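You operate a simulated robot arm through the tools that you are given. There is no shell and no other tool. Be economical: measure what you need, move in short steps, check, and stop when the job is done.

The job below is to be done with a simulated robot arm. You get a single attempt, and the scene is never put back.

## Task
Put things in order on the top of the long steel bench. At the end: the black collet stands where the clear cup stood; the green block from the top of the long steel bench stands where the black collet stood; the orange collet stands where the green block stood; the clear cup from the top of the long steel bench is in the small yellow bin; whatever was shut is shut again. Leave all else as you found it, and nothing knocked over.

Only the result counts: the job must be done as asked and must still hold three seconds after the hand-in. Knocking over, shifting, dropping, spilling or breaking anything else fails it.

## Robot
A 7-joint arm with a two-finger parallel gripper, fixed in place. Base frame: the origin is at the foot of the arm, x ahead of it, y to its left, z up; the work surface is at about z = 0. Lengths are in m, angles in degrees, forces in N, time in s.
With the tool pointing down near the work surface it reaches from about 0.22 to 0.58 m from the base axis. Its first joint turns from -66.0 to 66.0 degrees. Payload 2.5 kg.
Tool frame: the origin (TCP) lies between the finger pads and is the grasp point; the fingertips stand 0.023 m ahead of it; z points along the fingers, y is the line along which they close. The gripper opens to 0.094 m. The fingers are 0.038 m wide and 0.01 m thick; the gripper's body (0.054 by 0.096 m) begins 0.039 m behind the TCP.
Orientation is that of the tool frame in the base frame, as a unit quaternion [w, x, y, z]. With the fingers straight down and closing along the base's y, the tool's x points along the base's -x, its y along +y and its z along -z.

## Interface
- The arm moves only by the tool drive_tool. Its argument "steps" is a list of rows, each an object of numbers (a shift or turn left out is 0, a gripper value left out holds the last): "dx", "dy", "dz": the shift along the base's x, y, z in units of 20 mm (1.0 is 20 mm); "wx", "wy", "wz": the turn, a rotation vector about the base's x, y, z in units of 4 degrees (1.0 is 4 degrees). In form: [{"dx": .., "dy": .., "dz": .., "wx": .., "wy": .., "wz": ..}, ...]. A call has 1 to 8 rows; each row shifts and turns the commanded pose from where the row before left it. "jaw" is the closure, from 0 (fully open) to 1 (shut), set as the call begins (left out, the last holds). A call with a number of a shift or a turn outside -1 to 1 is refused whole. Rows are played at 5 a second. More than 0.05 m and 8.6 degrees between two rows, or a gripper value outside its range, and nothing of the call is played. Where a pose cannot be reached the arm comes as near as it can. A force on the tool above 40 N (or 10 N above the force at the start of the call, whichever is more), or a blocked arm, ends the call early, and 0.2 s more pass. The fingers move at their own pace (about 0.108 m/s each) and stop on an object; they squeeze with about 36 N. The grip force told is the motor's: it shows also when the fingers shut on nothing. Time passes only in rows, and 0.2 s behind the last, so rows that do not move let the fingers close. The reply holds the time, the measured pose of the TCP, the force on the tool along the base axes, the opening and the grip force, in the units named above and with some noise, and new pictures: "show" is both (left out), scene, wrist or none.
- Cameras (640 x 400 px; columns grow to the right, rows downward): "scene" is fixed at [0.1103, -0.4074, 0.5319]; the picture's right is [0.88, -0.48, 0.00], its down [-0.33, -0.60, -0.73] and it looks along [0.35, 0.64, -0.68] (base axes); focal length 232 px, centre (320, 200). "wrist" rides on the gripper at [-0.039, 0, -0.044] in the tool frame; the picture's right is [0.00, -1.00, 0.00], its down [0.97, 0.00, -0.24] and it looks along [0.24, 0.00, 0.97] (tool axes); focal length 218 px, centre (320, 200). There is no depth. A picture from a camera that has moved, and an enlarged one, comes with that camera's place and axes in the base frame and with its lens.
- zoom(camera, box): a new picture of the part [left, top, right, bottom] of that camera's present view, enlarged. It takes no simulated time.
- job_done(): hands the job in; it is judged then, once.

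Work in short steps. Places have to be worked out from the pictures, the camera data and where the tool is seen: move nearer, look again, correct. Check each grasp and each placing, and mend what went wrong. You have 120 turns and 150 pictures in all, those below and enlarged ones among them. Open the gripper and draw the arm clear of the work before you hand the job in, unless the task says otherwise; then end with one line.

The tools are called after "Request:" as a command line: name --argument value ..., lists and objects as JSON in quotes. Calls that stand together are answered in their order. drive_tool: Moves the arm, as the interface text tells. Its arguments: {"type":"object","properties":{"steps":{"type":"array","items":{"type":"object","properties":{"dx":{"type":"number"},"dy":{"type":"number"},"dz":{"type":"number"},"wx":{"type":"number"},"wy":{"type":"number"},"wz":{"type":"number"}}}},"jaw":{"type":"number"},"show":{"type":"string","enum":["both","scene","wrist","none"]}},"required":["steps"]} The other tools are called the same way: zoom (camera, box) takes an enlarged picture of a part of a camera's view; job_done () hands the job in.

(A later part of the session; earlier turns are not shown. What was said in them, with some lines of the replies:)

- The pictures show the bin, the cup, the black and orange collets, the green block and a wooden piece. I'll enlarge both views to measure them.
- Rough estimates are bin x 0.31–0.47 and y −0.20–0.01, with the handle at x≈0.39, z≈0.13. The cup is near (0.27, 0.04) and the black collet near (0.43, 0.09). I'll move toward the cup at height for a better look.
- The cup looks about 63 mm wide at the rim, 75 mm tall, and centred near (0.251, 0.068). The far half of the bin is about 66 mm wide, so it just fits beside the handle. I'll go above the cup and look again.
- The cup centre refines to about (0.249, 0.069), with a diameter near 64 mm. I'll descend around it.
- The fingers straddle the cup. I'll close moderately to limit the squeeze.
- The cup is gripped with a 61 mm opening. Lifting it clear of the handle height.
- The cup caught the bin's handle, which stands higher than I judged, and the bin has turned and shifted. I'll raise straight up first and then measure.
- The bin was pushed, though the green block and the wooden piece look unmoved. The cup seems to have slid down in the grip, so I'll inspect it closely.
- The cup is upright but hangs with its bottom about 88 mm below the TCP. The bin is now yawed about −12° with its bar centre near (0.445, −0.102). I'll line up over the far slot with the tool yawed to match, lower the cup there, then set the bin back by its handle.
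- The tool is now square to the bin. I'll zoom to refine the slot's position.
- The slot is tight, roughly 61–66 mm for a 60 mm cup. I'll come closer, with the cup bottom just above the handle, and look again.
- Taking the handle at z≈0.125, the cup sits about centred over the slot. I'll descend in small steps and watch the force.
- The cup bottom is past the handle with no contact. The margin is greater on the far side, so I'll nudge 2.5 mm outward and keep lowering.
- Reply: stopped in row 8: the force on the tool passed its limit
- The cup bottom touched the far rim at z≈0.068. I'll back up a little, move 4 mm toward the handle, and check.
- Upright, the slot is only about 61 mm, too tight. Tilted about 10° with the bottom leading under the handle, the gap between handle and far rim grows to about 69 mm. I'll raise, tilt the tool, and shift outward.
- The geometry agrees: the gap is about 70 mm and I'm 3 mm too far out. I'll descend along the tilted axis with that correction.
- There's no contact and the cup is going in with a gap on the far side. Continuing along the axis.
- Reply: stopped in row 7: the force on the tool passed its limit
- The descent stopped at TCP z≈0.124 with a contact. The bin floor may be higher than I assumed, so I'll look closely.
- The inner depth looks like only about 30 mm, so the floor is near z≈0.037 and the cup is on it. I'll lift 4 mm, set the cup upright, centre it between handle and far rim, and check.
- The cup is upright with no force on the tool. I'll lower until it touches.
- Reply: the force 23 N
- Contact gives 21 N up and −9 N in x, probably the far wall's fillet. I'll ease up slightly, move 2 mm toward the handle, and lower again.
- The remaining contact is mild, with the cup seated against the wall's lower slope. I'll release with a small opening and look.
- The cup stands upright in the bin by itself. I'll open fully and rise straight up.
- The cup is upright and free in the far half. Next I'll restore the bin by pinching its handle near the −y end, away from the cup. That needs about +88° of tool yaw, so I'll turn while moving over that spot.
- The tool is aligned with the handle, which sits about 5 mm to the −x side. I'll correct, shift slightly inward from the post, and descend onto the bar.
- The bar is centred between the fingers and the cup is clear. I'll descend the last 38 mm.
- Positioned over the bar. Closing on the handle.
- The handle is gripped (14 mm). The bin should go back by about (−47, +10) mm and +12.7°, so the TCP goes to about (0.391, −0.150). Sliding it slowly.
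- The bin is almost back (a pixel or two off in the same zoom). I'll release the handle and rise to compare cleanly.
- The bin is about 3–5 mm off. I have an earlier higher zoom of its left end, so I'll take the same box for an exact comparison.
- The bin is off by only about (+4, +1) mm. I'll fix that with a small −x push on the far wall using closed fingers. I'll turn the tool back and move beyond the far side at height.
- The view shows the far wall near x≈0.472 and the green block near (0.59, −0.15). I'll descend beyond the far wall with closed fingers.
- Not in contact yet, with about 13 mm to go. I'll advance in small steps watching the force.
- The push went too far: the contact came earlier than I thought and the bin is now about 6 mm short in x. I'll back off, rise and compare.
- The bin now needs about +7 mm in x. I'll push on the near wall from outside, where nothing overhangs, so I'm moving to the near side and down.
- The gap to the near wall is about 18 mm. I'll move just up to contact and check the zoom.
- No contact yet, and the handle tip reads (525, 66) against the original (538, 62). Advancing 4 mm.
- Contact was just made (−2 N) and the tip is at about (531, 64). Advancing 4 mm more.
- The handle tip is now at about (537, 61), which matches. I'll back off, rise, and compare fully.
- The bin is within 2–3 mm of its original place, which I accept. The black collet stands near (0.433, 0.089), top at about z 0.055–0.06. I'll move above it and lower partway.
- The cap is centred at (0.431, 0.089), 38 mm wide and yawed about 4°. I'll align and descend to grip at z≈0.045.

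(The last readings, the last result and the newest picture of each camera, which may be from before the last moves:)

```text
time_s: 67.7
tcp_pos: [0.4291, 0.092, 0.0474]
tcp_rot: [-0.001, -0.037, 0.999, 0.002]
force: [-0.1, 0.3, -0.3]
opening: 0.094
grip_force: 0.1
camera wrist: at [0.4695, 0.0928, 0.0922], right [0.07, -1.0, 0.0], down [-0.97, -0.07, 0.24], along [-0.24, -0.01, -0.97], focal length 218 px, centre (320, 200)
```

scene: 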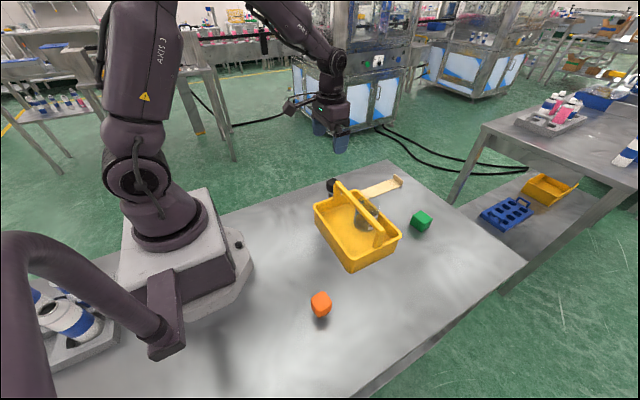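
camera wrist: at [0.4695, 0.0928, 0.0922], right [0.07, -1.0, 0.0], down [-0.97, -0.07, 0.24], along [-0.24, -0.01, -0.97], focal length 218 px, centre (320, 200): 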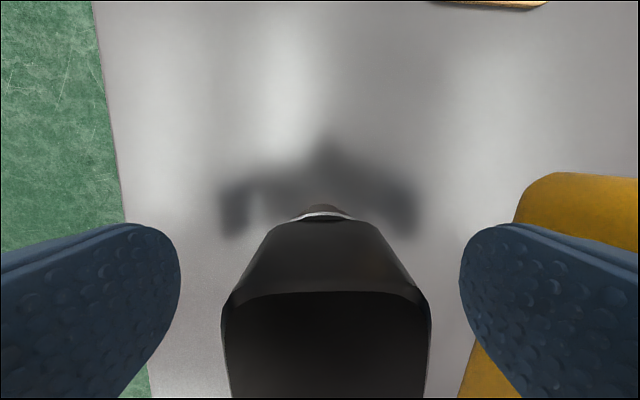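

The cap is centred, so the black collet's spot is about (0.431, 0.090). Closing.

Request:
drive_tool --steps '[{}, {}, {}]' --jaw 1.0 --show "none"

Request:
drive_tool --steps '[{"dz": 0.3}, {"dz": 0.6}, {"dz": 1}, {"dz": 1}, {"dz": 1}, {"dz": 1}, {}]' --show "both"

```text
time_s: 68.5
tcp_pos: [0.4293, 0.0918, 0.0465]
tcp_rot: [-0.002, -0.037, 0.999, 0.002]
force: [0.3, 0.5, -1.3]
opening: 0.0386
grip_force: 35.8
```

```text
time_s: 70.1
tcp_pos: [0.4302, 0.0892, 0.143]
tcp_rot: [-0.002, -0.036, 0.999, 0.001]
force: [0.5, -0.5, -1.5]
opening: 0.0384
grip_force: 35.8
camera wrist: at [0.4691, 0.0928, 0.1884], right [0.07, -1.0, 0.0], down [-0.97, -0.07, 0.24], along [-0.24, -0.01, -0.97], focal length 218 px, centre (320, 200)
```

scene: 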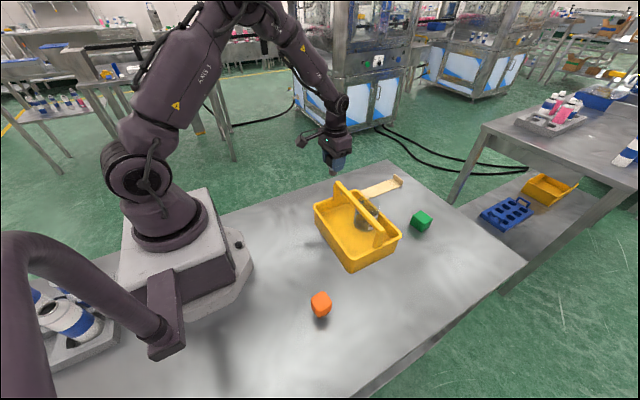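
wrist: 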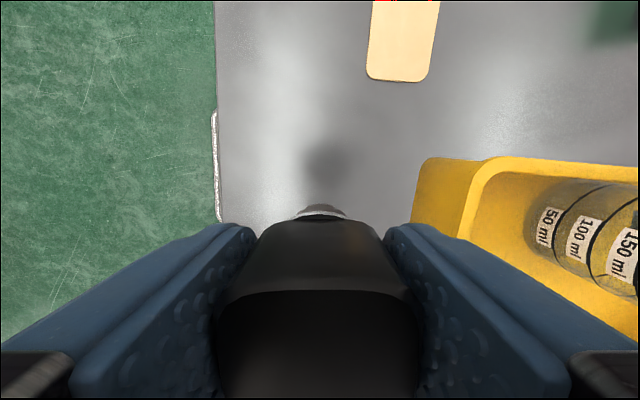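

The black collet is held firmly. Carrying it toward the cup's old spot at (0.249, 0.069).

Request:
drive_tool --steps '[{"dx": -1, "dy": -0.12}, {"dx": -1, "dy": -0.12}, {"dx": -1, "dy": -0.12}, {"dx": -1, "dy": -0.12}, {"dx": -1, "dy": -0.12}, {"dx": -1, "dy": -0.12}, {"dx": -1, "dy": -0.12}, {"dx": -1, "dy": -0.12}]' --show "none"

Request:
drive_tool --steps '[{"dx": -1, "dy": -0.1}, {"wz": -1}, {"dz": -1}, {"dz": -1}, {"dz": -1}, {"dz": -0.9}, {}]' --show "scene"

```text
time_s: 71.9
tcp_pos: [0.2677, 0.0706, 0.1463]
tcp_rot: [-0.001, -0.035, 0.999, 0.001]
force: [-0.1, 1.0, -1.9]
opening: 0.0384
grip_force: 35.6
```

```text
time_s: 73.5
tcp_pos: [0.2509, 0.0714, 0.0652]
tcp_rot: [-0.001, -0.002, 1.0, 0.001]
force: [-0.1, 0.3, -1.9]
opening: 0.0384
grip_force: 36.0
```

scene: 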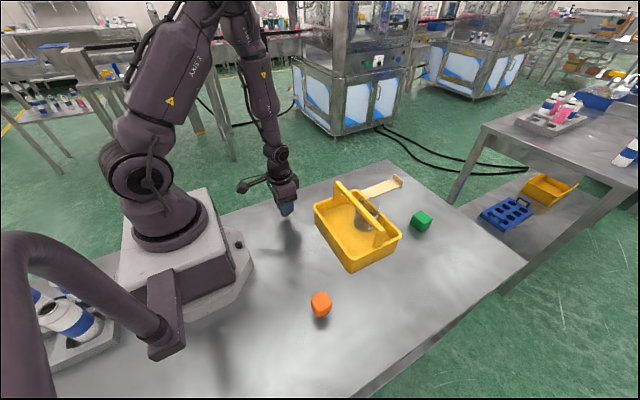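

Close to the target. Small correction, then lowering to set-down height.

Request:
drive_tool --steps '[{"dx": -0.08, "dy": -0.08, "dz": -0.3}, {"dz": -0.3}, {"dz": -0.2}, {"dz": -0.1}, {}]' --show "none"

```text
time_s: 74.7
tcp_pos: [0.2482, 0.0674, 0.0485]
tcp_rot: [-0.001, -0.001, 1.0, 0.001]
force: [-0.1, -0.8, -1.2]
opening: 0.0382
grip_force: 36.2
```

Still unloaded, so I'll lower a touch more to contact.

Request:
drive_tool --steps '[{"dz": -0.08}, {}]' --show "none"

```text
time_s: 75.3
tcp_pos: [0.2485, 0.0673, 0.0471]
tcp_rot: [-0.001, -0.001, 1.0, 0.002]
force: [-3.4, -6.4, 29.3]
opening: 0.0382
grip_force: 36.5
```

Contact is felt (29 N). I'll ease off slightly and release.

Request:
drive_tool --steps '[{"dz": 0.05}, {}]' --show "none"

Request:
drive_tool --steps '[{}, {}, {}, {"dz": 0.5}, {"dz": 1}, {"dz": 1}, {"dz": 1}, {"dz": 1}]' --jaw 0.0 --show "both"

Request:
zoom --camera "scene" --box '[250, 170, 350, 240]'

```text
time_s: 75.9
tcp_pos: [0.246, 0.0682, 0.0481]
tcp_rot: [-0.002, 0.0, 1.0, 0.001]
force: [-0.3, 0.6, -1.1]
opening: 0.0382
grip_force: 35.9
```

```text
time_s: 77.7
tcp_pos: [0.2471, 0.0678, 0.1402]
tcp_rot: [-0.002, 0.0, 1.0, 0.002]
force: [0.2, 0.5, -0.4]
opening: 0.0942
grip_force: 0.1
camera wrist: at [0.2872, 0.0665, 0.185], right [0.0, -1.0, 0.0], down [-0.97, 0.0, 0.24], along [-0.24, 0.0, -0.97], focal length 218 px, centre (320, 200)
```

scene: 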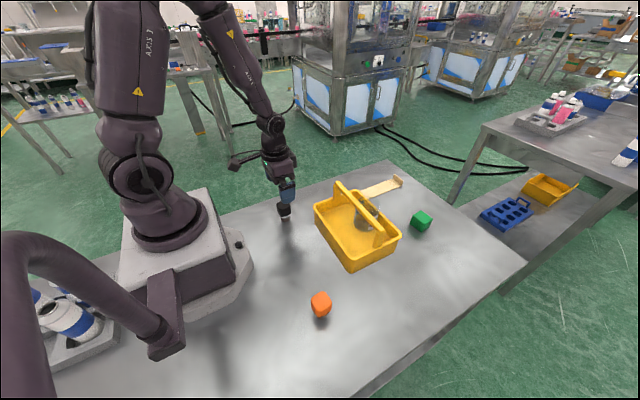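
wrist: 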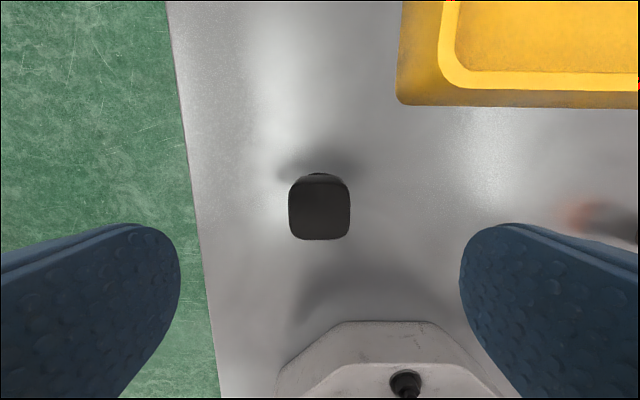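

```text
5.71 times, centred on (300, 205) of scene
camera zoom: at [0.1103, -0.4074, 0.5319], right [0.88, -0.48, 0.0], down [-0.33, -0.6, -0.73], along [0.35, 0.64, -0.68], focal length 1324 px, centre (434, 171)
```

zoom: 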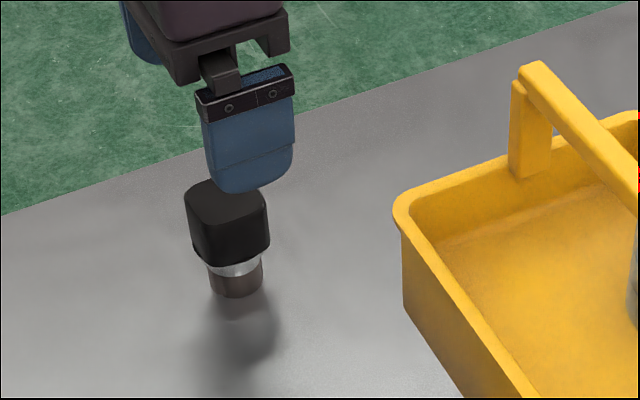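

The collet stands upright, within about 2 mm of the cup's former base. Next is the green block, so I'll rise and head toward it.

Request:
drive_tool --steps '[{"dz": 1}, {"dz": 1}, {"dz": 1}, {"dz": 1}, {"dx": 1, "dy": -0.6}, {"dx": 1, "dy": -0.6}, {"dx": 1, "dy": -0.6}, {"dx": 1, "dy": -0.6}]' --show "none"

Request:
drive_tool --steps '[{"dx": 1, "dy": -0.7}, {"dx": 1, "dy": -0.7}, {"dx": 1, "dy": -0.7}, {"dx": 1, "dy": -0.7}, {"dx": 1, "dy": -0.7}, {"dx": 1, "dy": -0.7}, {"dx": 1, "dy": -0.7}, {"dx": 1, "dy": -0.7}]' --show "none"

Request:
drive_tool --steps '[{"dx": 1, "dy": -0.7}, {"dx": 1, "dy": -0.7}, {"dx": 0.6, "dy": -0.7}, {"dy": -0.6}, {"dz": -1}, {"dz": -1}, {}]' --show "both"

```text
time_s: 79.5
tcp_pos: [0.3253, 0.0197, 0.2182]
tcp_rot: [-0.002, -0.001, 1.0, 0.001]
force: [0.7, -0.9, -0.1]
opening: 0.094
grip_force: 0.1
```

```text
time_s: 81.3
tcp_pos: [0.4854, -0.0925, 0.2205]
tcp_rot: [-0.001, -0.001, 1.0, 0.002]
force: [-0.1, -0.3, 0.0]
opening: 0.0939
grip_force: 0.0
```

```text
time_s: 82.9
tcp_pos: [0.5387, -0.1433, 0.1808]
tcp_rot: [0.0, 0.0, 1.0, 0.001]
force: [0.2, 0.2, 0.3]
opening: 0.0942
grip_force: 0.1
camera wrist: at [0.5787, -0.1454, 0.2249], right [0.0, -1.0, 0.0], down [-0.97, 0.0, 0.24], along [-0.24, 0.0, -0.97], focal length 218 px, centre (320, 200)
```

scene: 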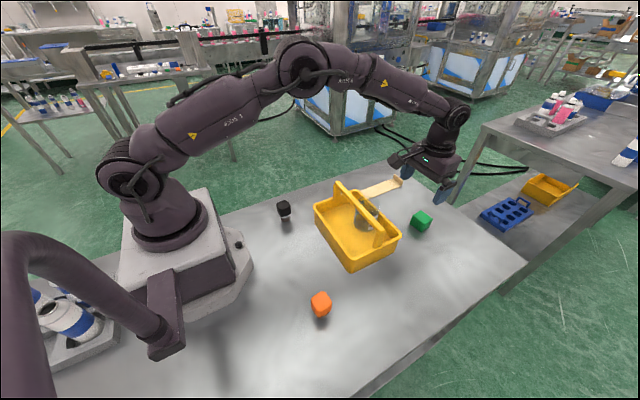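
wrist: 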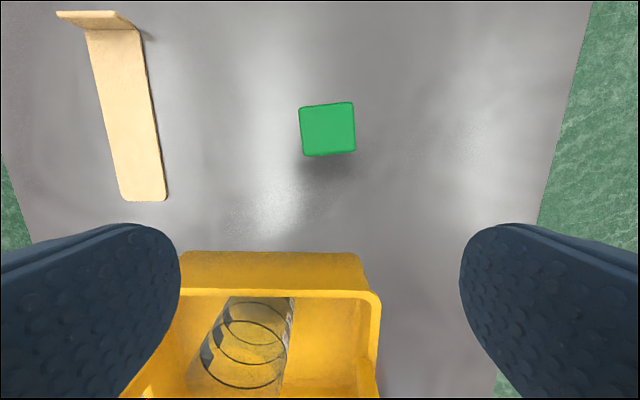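

The green block top is centred at about (0.592, −0.151), 43 mm wide, yawed about +5°. That is at the edge of reach, so I'll move above it and lower partway to see how the arm tracks.

Request:
drive_tool --steps '[{"dx": 0.9, "dy": -0.13, "wz": 0.6}, {"dx": 0.9, "dy": -0.13, "wz": 0.6}, {"dx": 0.85, "dy": -0.13}, {"dz": -0.8}, {"dz": -0.8}, {"dz": -0.8}, {}]' --show "wrist"

```text
time_s: 84.5
tcp_pos: [0.5832, -0.1534, 0.1321]
tcp_rot: [-0.001, -0.043, 0.999, 0.003]
force: [0.2, 0.3, 0.2]
opening: 0.0942
grip_force: 0.0
out of reach, approached as far as the arm can: row 3
camera wrist: at [0.6219, -0.1504, 0.1759], right [0.09, -1.0, 0.0], down [-0.97, -0.08, 0.24], along [-0.24, -0.02, -0.97], focal length 218 px, centre (320, 200)
```

wrist: 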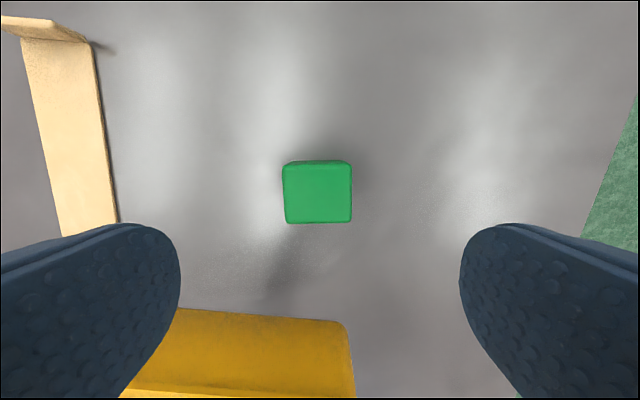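

The block is about 9 mm ahead of the TCP, but the 38 mm pads still cover it well. I'll keep descending to z≈0.033 if reachable.

Request:
drive_tool --steps '[{"dz": -0.7}, {"dz": -0.7}, {"dz": -0.7}, {"dz": -0.7}, {"dz": -0.7}, {"dz": -0.7}, {"dz": -0.7}, {}]' --show "both"

```text
time_s: 86.3
tcp_pos: [0.5728, -0.1496, 0.0342]
tcp_rot: [0.0, -0.043, 0.999, 0.001]
force: [-0.5, -0.6, 0.3]
opening: 0.0942
grip_force: 0.0
out of reach, approached as far as the arm can: row 3, 6
camera wrist: at [0.6121, -0.1475, 0.0782], right [0.09, -1.0, 0.0], down [-0.97, -0.08, 0.24], along [-0.24, -0.02, -0.97], focal length 218 px, centre (320, 200)
```

scene: 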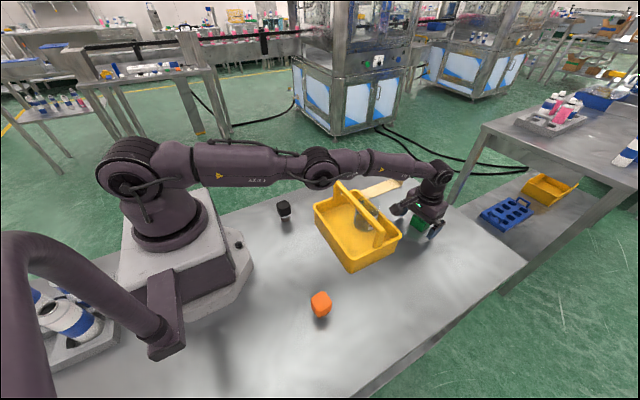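
wrist: 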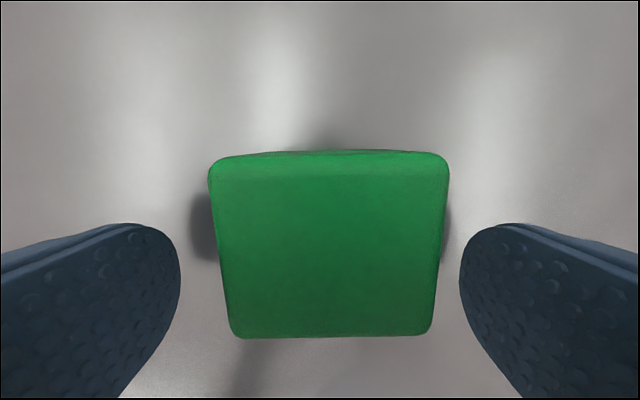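

Straight down, the TCP only reaches x≈0.573 while the block is centred at x≈0.593. Tilting the fingers outward about 12° keeps the wrist in reach and gives a central grip.

Request:
drive_tool --steps '[{"wx": 0.087, "wy": -1, "dz": 0.1}, {"wx": 0.087, "wy": -1}, {"wx": 0.087, "wy": -1}, {"dx": 0.3}, {"dx": 0.3}, {"dx": 0.2}, {}]' --show "both"

```text
time_s: 87.9
tcp_pos: [0.589, -0.1512, 0.037]
tcp_rot: [0.104, -0.042, 0.994, 0.006]
force: [-0.7, -0.7, 0.2]
opening: 0.0939
grip_force: 0.0
camera wrist: at [0.618, -0.149, 0.0883], right [0.09, -1.0, 0.0], down [-1.0, -0.09, 0.04], along [-0.04, 0.0, -1.0], focal length 218 px, centre (320, 200)
```

scene: 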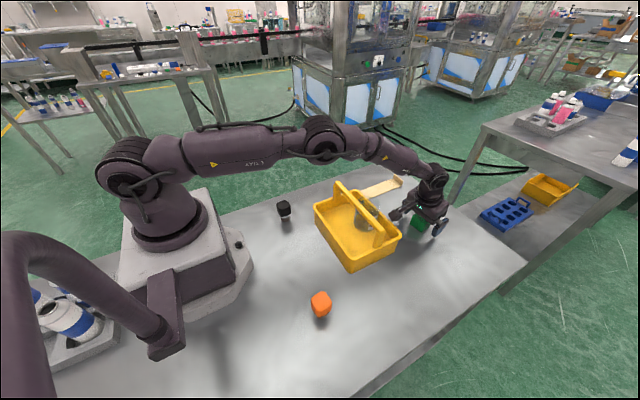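
wrist: 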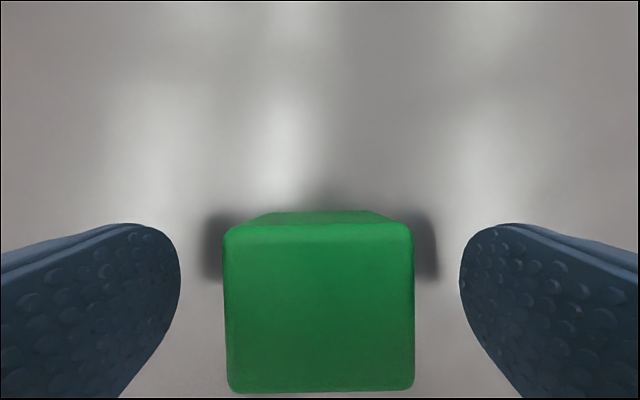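

Reached: TCP (0.589, −0.151), block at (0.593, −0.151). Closing and lifting a little.

Request:
drive_tool --steps '[{}, {}, {}]' --jaw 1.0 --show "none"

Request:
drive_tool --steps '[{"dz": 0.4}, {"dz": 0.5, "dx": -0.3}, {"dz": 0.6, "dx": -0.5}, {"dz": 0.8, "dx": -0.5}, {"dz": 1, "dx": -0.5}, {"dz": 1, "dx": -0.2}, {"dz": 1}, {}]' --show "both"

```text
time_s: 88.7
tcp_pos: [0.5874, -0.1505, 0.0369]
tcp_rot: [0.104, -0.044, 0.994, 0.007]
force: [-0.2, 1.8, 1.8]
opening: 0.0438
grip_force: 35.9
```

```text
time_s: 90.5
tcp_pos: [0.5487, -0.1492, 0.1416]
tcp_rot: [0.103, -0.043, 0.994, 0.006]
force: [-0.4, 1.0, -0.7]
opening: 0.0441
grip_force: 35.5
camera wrist: at [0.5788, -0.1474, 0.1939], right [0.09, -1.0, 0.0], down [-1.0, -0.09, 0.04], along [-0.04, 0.0, -1.0], focal length 218 px, centre (320, 200)
```

scene: 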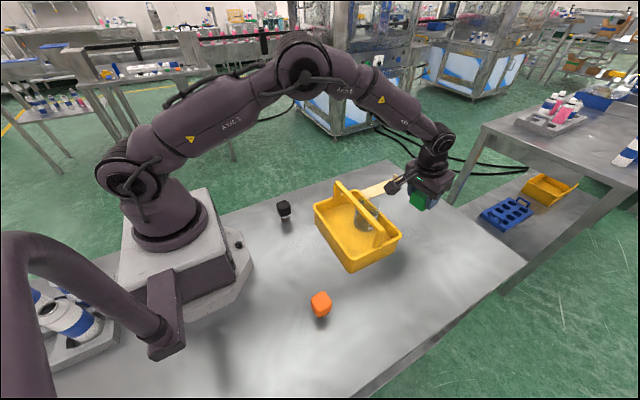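
wrist: 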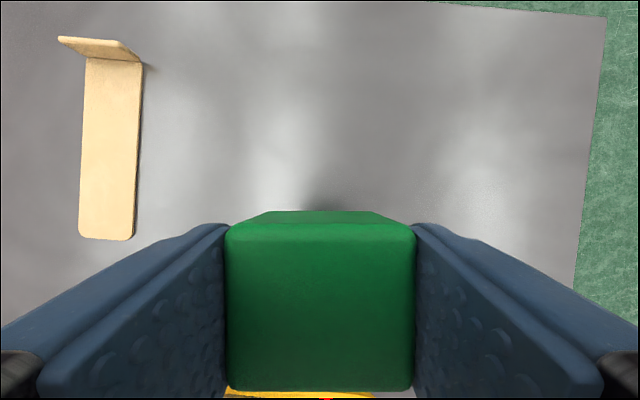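

The block is held (44 mm). I'll carry it along the far side of the bin at height, then to the black collet's old spot (0.431, 0.090).

Request:
drive_tool --steps '[{"dy": 1, "dz": 0.3}, {"dy": 1, "dz": 0.3}, {"dy": 1}, {"dy": 1}, {"dy": 1}, {"dy": 1}, {"dy": 1}, {"dy": 1}]' --show "none"

Request:
drive_tool --steps '[{"dy": 1, "dx": -0.5}, {"dy": 1, "dx": -0.8}, {"dy": 1, "dx": -0.9}, {"dy": 0.9, "dx": -0.9}, {"dx": -1}, {"dx": -1}, {"dx": -0.9}, {}]' --show "scene"

```text
time_s: 92.3
tcp_pos: [0.5489, 0.0077, 0.1533]
tcp_rot: [0.103, -0.042, 0.994, 0.006]
force: [0.4, 0.1, 0.0]
opening: 0.0442
grip_force: 35.9
```

```text
time_s: 94.1
tcp_pos: [0.4278, 0.087, 0.1569]
tcp_rot: [0.103, -0.043, 0.994, 0.006]
force: [0.7, -0.2, -0.8]
opening: 0.0443
grip_force: 36.0
```

scene: 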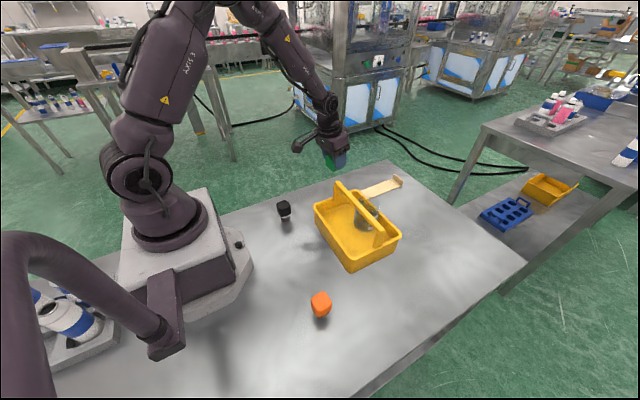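

Nearly over the spot. Small correction and descending.

Request:
drive_tool --steps '[{"dx": -0.05, "dy": 0.12, "dz": -0.8}, {"dz": -0.8}, {"dz": -0.8}, {"dz": -0.8}, {"dz": -0.8}, {"dz": -0.8}, {"dz": -0.7}, {}]' --show "none"

```text
time_s: 95.9
tcp_pos: [0.4273, 0.0887, 0.0449]
tcp_rot: [0.104, -0.042, 0.994, 0.006]
force: [-1.4, 0.5, -1.7]
opening: 0.0445
grip_force: 35.5
```

Request:
drive_tool --steps '[{"dz": -0.2}, {"dz": -0.1}, {"dz": -0.05}, {}]' --show "wrist"

```text
time_s: 96.9
tcp_pos: [0.4283, 0.0904, 0.0389]
tcp_rot: [0.104, -0.043, 0.994, 0.006]
force: [-0.5, 0.2, -0.1]
opening: 0.0445
grip_force: 35.7
camera wrist: at [0.4571, 0.0914, 0.0902], right [0.09, -1.0, 0.0], down [-1.0, -0.09, 0.04], along [-0.04, 0.0, -1.0], focal length 218 px, centre (320, 200)
```

wrist: 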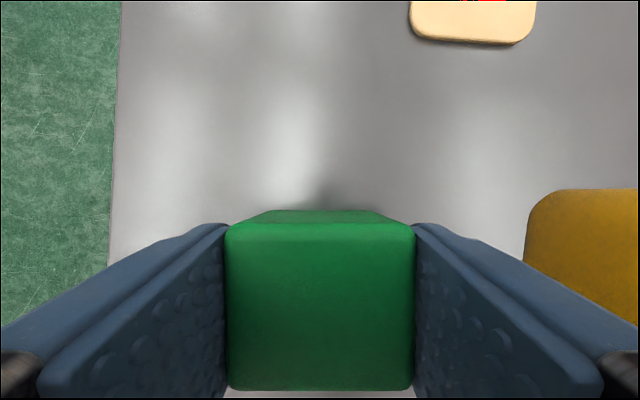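

About 1–2 mm to go, so I'll lower a bit further and check the force.

Request:
drive_tool --steps '[{"dz": -0.06}, {"dz": -0.05}, {}]' --show "none"

```text
time_s: 97.7
tcp_pos: [0.4266, 0.0897, 0.0361]
tcp_rot: [0.103, -0.041, 0.994, 0.006]
force: [-7.9, 1.8, 20.4]
opening: 0.0442
grip_force: 36.3
```

The block touches the bench. I'll ease off 1 mm, release, and retreat along the tool's tilt, mostly upward.

Request:
drive_tool --steps '[{"dz": 0.04}, {}]' --show "none"

Request:
drive_tool --steps '[{}, {}, {}, {"dz": 0.5, "dx": -0.1}, {"dz": 1, "dx": -0.2}, {"dz": 1, "dx": -0.2}, {"dz": 1}, {"dz": 1}]' --jaw 0.0 --show "both"

Request:
zoom --camera "scene" --box '[250, 150, 450, 330]'

```text
time_s: 98.3
tcp_pos: [0.4279, 0.09, 0.0363]
tcp_rot: [0.104, -0.043, 0.994, 0.006]
force: [-4.4, 1.7, 8.9]
opening: 0.0441
grip_force: 35.6
```

```text
time_s: 100.1
tcp_pos: [0.4186, 0.0906, 0.1266]
tcp_rot: [0.103, -0.043, 0.994, 0.007]
force: [0.4, -0.4, 0.3]
opening: 0.0939
grip_force: 0.2
camera wrist: at [0.4486, 0.0918, 0.1794], right [0.09, -1.0, 0.0], down [-1.0, -0.09, 0.04], along [-0.04, 0.0, -1.0], focal length 218 px, centre (320, 200)
```

scene: 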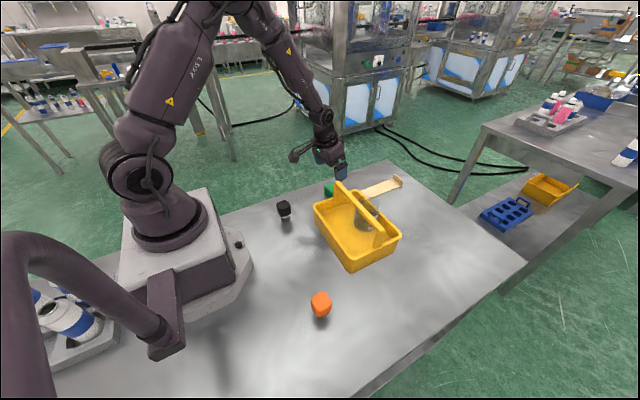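
wrist: 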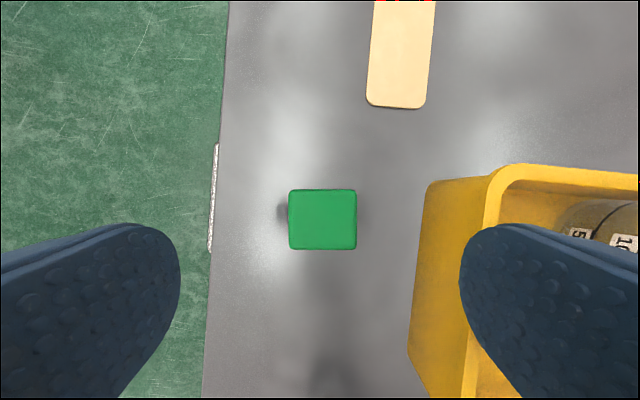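

```text
2.22 times, centred on (350, 240) of scene
camera zoom: at [0.1103, -0.4074, 0.5319], right [0.88, -0.48, 0.0], down [-0.33, -0.6, -0.73], along [0.35, 0.64, -0.68], focal length 515 px, centre (253, 111)
```

zoom: 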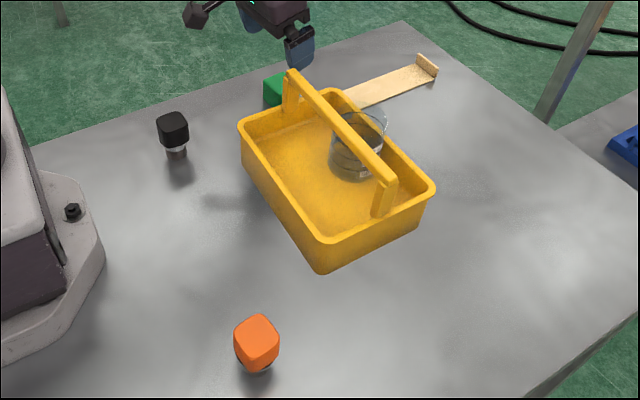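

The green block sits at about (0.432, 0.090), as wanted. The orange collet is near (0.212, −0.232). I'll keep the tilt, since it's needed to place at x≈0.593, rise, and move above it.

Request:
drive_tool --steps '[{"dz": 1}, {"dz": 1}, {"dz": 1}, {"dz": 1}, {"dz": 1}, {"dz": 1}, {"dx": -0.7, "dy": -1}, {"dx": -0.7, "dy": -1}]' --show "none"

Request:
drive_tool --steps '[{"dx": -0.65, "dy": -1}, {"dx": -0.65, "dy": -1}, {"dx": -0.65, "dy": -1}, {"dx": -0.65, "dy": -1}, {"dx": -0.65, "dy": -1}, {"dx": -0.65, "dy": -1}, {"dx": -0.65, "dy": -1}, {"dx": -0.65, "dy": -1}]' --show "none"

Request:
drive_tool --steps '[{"dx": -0.65, "dy": -1}, {"dx": -0.65, "dy": -1}, {"dx": -0.65, "dy": -1}, {"dx": -0.65, "dy": -1}, {"dx": -0.65, "dy": -1}, {"dx": -0.3, "dy": -1, "dz": -1}, {"dz": -1}, {"dz": -1}]' --show "both"

```text
time_s: 101.9
tcp_pos: [0.3908, 0.0495, 0.2446]
tcp_rot: [0.104, -0.042, 0.994, 0.006]
force: [0.1, 0.5, 0.4]
opening: 0.0941
grip_force: 0.0
```

```text
time_s: 103.7
tcp_pos: [0.2873, -0.1102, 0.2469]
tcp_rot: [0.103, -0.044, 0.994, 0.006]
force: [0.2, 0.6, -0.5]
opening: 0.094
grip_force: 0.0
```

```text
time_s: 105.5
tcp_pos: [0.2149, -0.2318, 0.1865]
tcp_rot: [0.103, -0.043, 0.994, 0.006]
force: [0.0, 0.4, 0.4]
opening: 0.094
grip_force: 0.0
camera wrist: at [0.2439, -0.2304, 0.2377], right [0.09, -1.0, 0.0], down [-1.0, -0.09, 0.04], along [-0.04, 0.0, -1.0], focal length 218 px, centre (320, 200)
```

scene: 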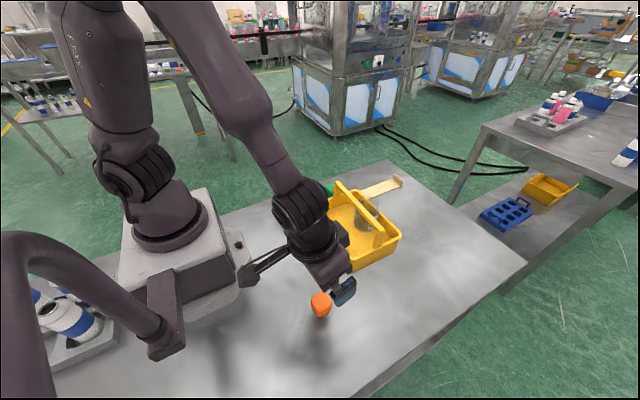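
wrist: 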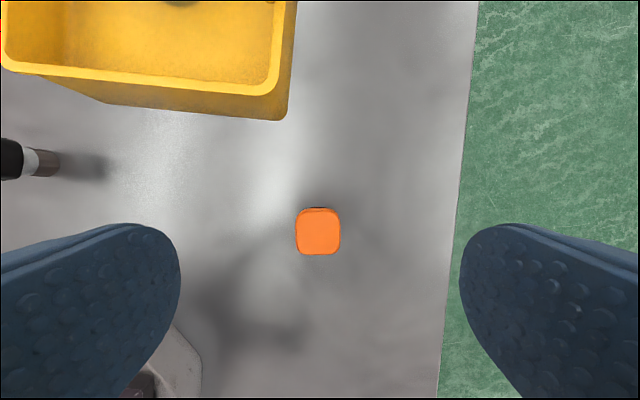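

The orange collet is centred at about (0.211, −0.231) and aligned with the tool. Small correction and descending to z≈0.047.

Request:
drive_tool --steps '[{"dx": -0.16, "dz": -0.9}, {"dz": -0.9}, {"dz": -0.9}, {"dz": -0.9}, {"dz": -0.9}, {"dz": -0.9}, {"dz": -0.8}, {"dz": -0.7}]' --show "wrist"

```text
time_s: 107.3
tcp_pos: [0.2109, -0.2306, 0.0466]
tcp_rot: [0.103, -0.043, 0.994, 0.007]
force: [-0.4, 0.2, -0.1]
opening: 0.0939
grip_force: 0.1
camera wrist: at [0.2406, -0.2284, 0.0997], right [0.09, -1.0, 0.0], down [-1.0, -0.09, 0.04], along [-0.04, 0.0, -1.0], focal length 218 px, centre (320, 200)
```

wrist: 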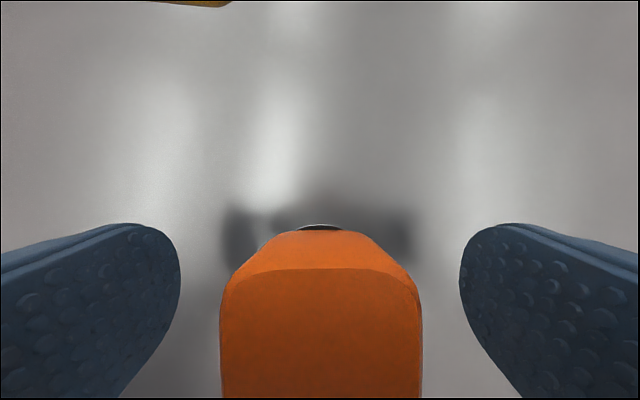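

Well placed. Closing and lifting.

Request:
drive_tool --steps '[{}, {}, {}]' --jaw 1.0 --show "none"

Request:
drive_tool --steps '[{"dz": 0.4}, {"dz": 0.7}, {"dz": 1}, {"dz": 1}, {"dz": 1}, {"dz": 1}, {}]' --show "wrist"

```text
time_s: 108.1
tcp_pos: [0.2107, -0.2297, 0.0483]
tcp_rot: [0.102, -0.043, 0.994, 0.005]
force: [-0.6, 0.3, 0.6]
opening: 0.0382
grip_force: 35.8
```

```text
time_s: 109.7
tcp_pos: [0.2094, -0.2316, 0.1493]
tcp_rot: [0.103, -0.043, 0.994, 0.007]
force: [-0.5, -0.1, -1.2]
opening: 0.0384
grip_force: 36.3
camera wrist: at [0.2392, -0.2303, 0.201], right [0.09, -1.0, 0.0], down [-1.0, -0.09, 0.04], along [-0.04, 0.0, -1.0], focal length 218 px, centre (320, 200)
```

wrist: 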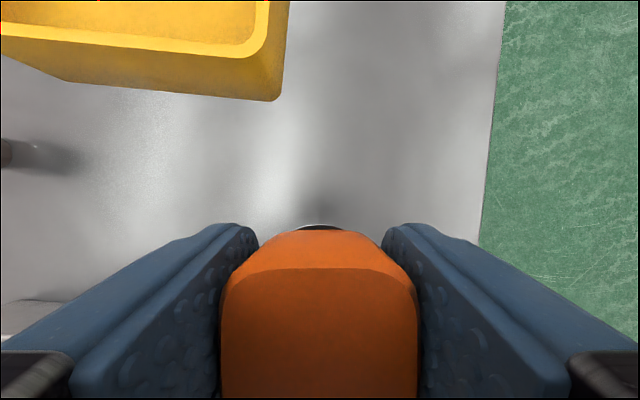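

Held well. Carrying it along the −y side of the bin toward the green block's old spot (0.593, −0.151).

Request:
drive_tool --steps '[{"dx": 1, "dy": -0.1}, {"dx": 1, "dy": -0.1}, {"dx": 1, "dy": -0.1}, {"dx": 1, "dy": -0.1}, {"dx": 1, "dy": -0.1}, {"dx": 1}, {"dx": 1}, {"dx": 1}]' --show "none"

Request:
drive_tool --steps '[{"dx": 1}, {"dx": 1}, {"dx": 1}, {"dx": 1}, {"dx": 1, "dy": 0.5}, {"dx": 1, "dy": 1}, {"dx": 1, "dy": 1}, {"dx": 1, "dy": 1}]' --show "none"

Request:
drive_tool --steps '[{"dx": 0.8, "dy": 1}, {"dx": 0.8}, {"dx": 0.8}, {"dx": 0.6, "dz": -0.4}, {}]' --show "both"

```text
time_s: 111.5
tcp_pos: [0.3711, -0.2381, 0.147]
tcp_rot: [0.104, -0.043, 0.994, 0.006]
force: [0.3, -0.2, -0.9]
opening: 0.0384
grip_force: 36.5
```

```text
time_s: 113.3
tcp_pos: [0.5316, -0.1695, 0.148]
tcp_rot: [0.103, -0.042, 0.994, 0.006]
force: [0.0, 0.5, -2.0]
opening: 0.0383
grip_force: 35.9
```

```text
time_s: 114.5
tcp_pos: [0.5922, -0.1481, 0.1395]
tcp_rot: [0.103, -0.042, 0.994, 0.006]
force: [0.2, -0.1, -2.3]
opening: 0.0382
grip_force: 35.6
camera wrist: at [0.6219, -0.1461, 0.192], right [0.09, -1.0, 0.0], down [-1.0, -0.09, 0.04], along [-0.04, 0.0, -1.0], focal length 218 px, centre (320, 200)
```

scene: 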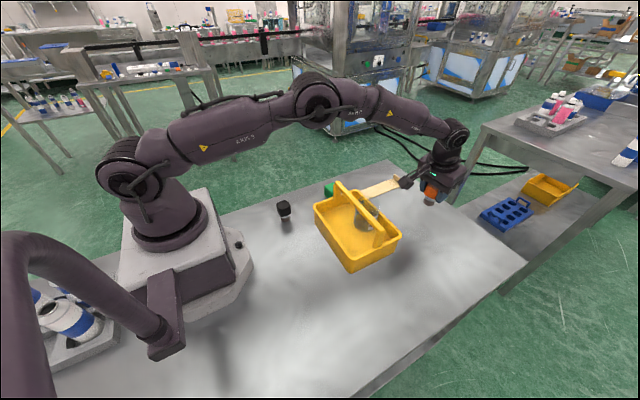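
wrist: 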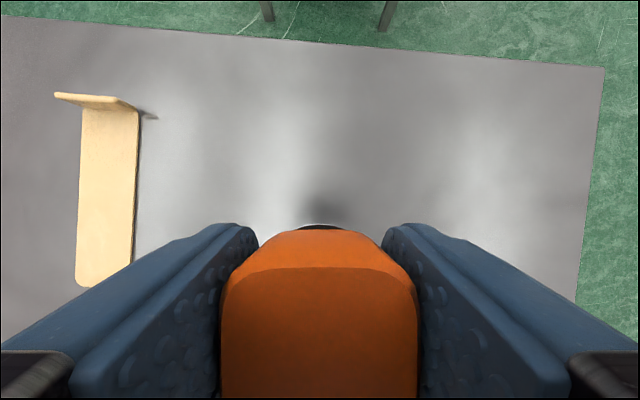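

Reached above the spot. Small correction and lowering.

Request:
drive_tool --steps '[{"dx": 0.05, "dy": -0.13, "dz": -0.7}, {"dz": -0.7}, {"dz": -0.7}, {"dz": -0.7}, {"dz": -0.7}, {"dz": -0.6}, {}]' --show "scene"

Request:
zoom --camera "scene" --box '[250, 150, 450, 330]'

```text
time_s: 116.1
tcp_pos: [0.5924, -0.152, 0.0609]
tcp_rot: [0.103, -0.043, 0.994, 0.007]
force: [0.8, -0.4, -1.3]
opening: 0.0384
grip_force: 35.6
```

scene: 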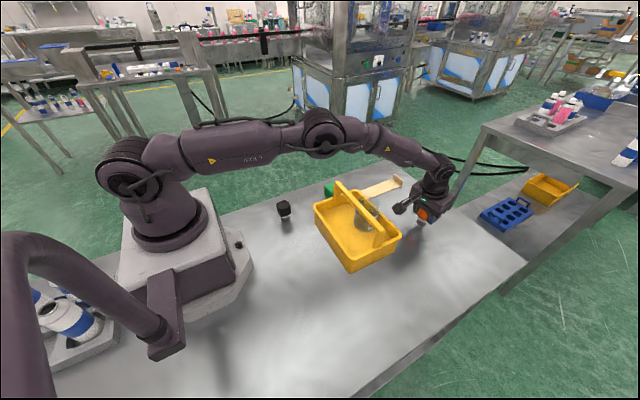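

```text
2.22 times, centred on (350, 240) of scene
camera zoom: at [0.1103, -0.4074, 0.5319], right [0.88, -0.48, 0.0], down [-0.33, -0.6, -0.73], along [0.35, 0.64, -0.68], focal length 515 px, centre (253, 111)
```

zoom: 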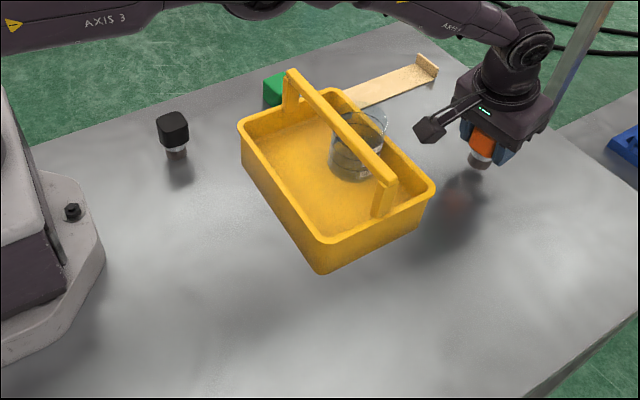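

On target. Lowering the last 13 mm gently.

Request:
drive_tool --steps '[{"dz": -0.3}, {"dz": -0.2}, {"dz": -0.08}, {}]' --show "none"

```text
time_s: 117.1
tcp_pos: [0.5933, -0.1529, 0.0487]
tcp_rot: [0.104, -0.043, 0.994, 0.006]
force: [0.4, -0.2, -1.7]
opening: 0.0384
grip_force: 35.7
```

Request:
drive_tool --steps '[{"dz": -0.05}, {"dz": -0.05}, {}]' --show "none"

```text
time_s: 117.9
tcp_pos: [0.5945, -0.1534, 0.0472]
tcp_rot: [0.104, -0.043, 0.994, 0.005]
force: [-4.6, -0.3, 8.6]
opening: 0.0383
grip_force: 35.8
```

Light contact. I'll release and rise.

Request:
drive_tool --steps '[{}, {}, {}, {"dz": 0.5, "dx": -0.1}, {"dz": 1, "dx": -0.2}, {"dz": 1, "dx": -0.2}, {"dz": 1}, {"dz": 1}]' --jaw 0.0 --show "wrist"

Request:
zoom --camera "scene" --box '[250, 150, 450, 330]'

```text
time_s: 119.7
tcp_pos: [0.5838, -0.1525, 0.1376]
tcp_rot: [0.104, -0.042, 0.994, 0.006]
force: [-0.5, 0.2, 0.5]
opening: 0.0942
grip_force: 0.1
camera wrist: at [0.614, -0.1508, 0.1898], right [0.09, -1.0, 0.0], down [-1.0, -0.09, 0.04], along [-0.04, 0.0, -1.0], focal length 218 px, centre (320, 200)
```

wrist: 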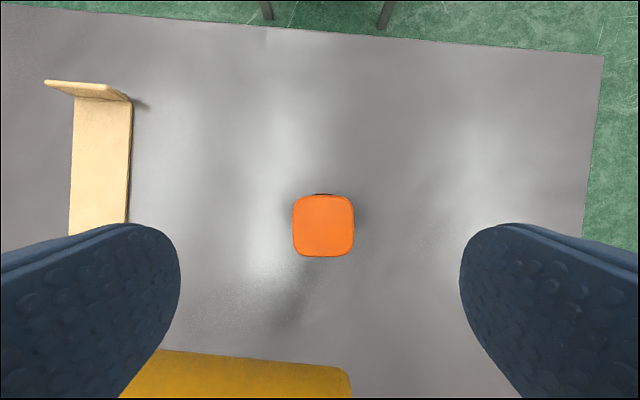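

```text
2.22 times, centred on (350, 240) of scene
camera zoom: at [0.1103, -0.4074, 0.5319], right [0.88, -0.48, 0.0], down [-0.33, -0.6, -0.73], along [0.35, 0.64, -0.68], focal length 515 px, centre (253, 111)
```

zoom: 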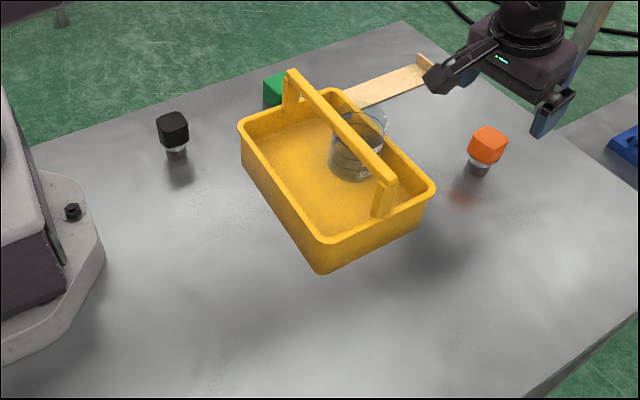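

The orange collet stands upright on the green block's old spot and everything else looks in order. I'll draw the arm up and clear, then check once more.

Request:
drive_tool --steps '[{"dz": 1, "dx": -0.3}, {"dz": 1, "dx": -0.5}, {"dz": 1, "dx": -0.5}, {"dz": 1, "dx": -0.5}, {"dz": 1, "dx": -0.5, "wy": 1}, {"dz": 1, "dx": -0.5, "wy": 1}, {"dz": 1, "dx": -0.5, "wy": 1}, {"dz": 1, "dx": -0.5}]' --show "both"

Request:
zoom --camera "scene" --box '[310, 160, 450, 280]'

```text
time_s: 121.5
tcp_pos: [0.5059, -0.1505, 0.2958]
tcp_rot: [-0.003, -0.042, 0.999, 0.01]
force: [-0.6, -0.5, -0.2]
opening: 0.094
grip_force: 0.1
camera wrist: at [0.5463, -0.1497, 0.3413], right [0.08, -1.0, -0.02], down [-0.97, -0.09, 0.24], along [-0.24, 0.0, -0.97], focal length 218 px, centre (320, 200)
```

scene: 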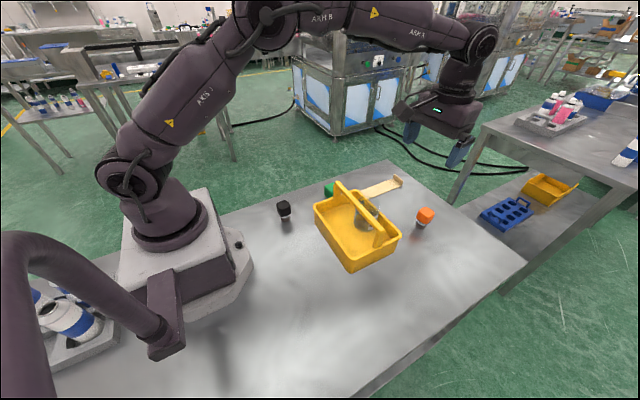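
wrist: 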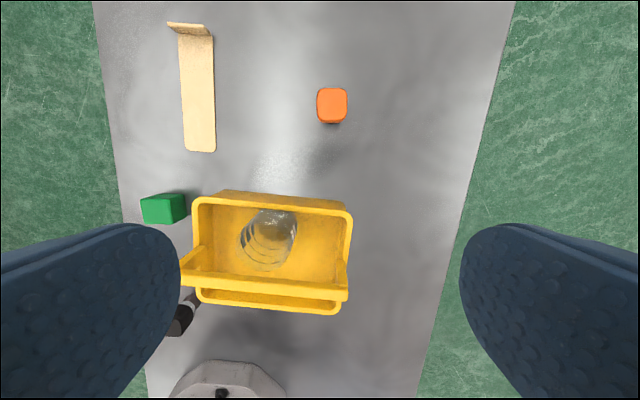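

```text
3.33 times, centred on (380, 220) of scene
camera zoom: at [0.1103, -0.4074, 0.5319], right [0.88, -0.48, 0.0], down [-0.33, -0.6, -0.73], along [0.35, 0.64, -0.68], focal length 772 px, centre (120, 133)
```

zoom: 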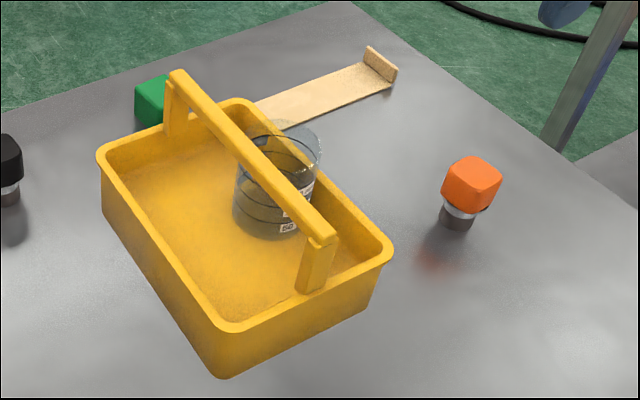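

The final pictures show the cup upright in the bin and both collets and the green block standing on their target spots. The gripper is open and the arm is clear, so I'm handing in.

Request:
job_done

```text
The job is handed in.
```

The job is handed in: the cup stands in the small yellow bin, and the black collet, green block and orange collet each stand on their new spots, but I knocked the bin about 5 cm out of place while moving the cup and could only set it back to within about 2–3 mm of where it was.
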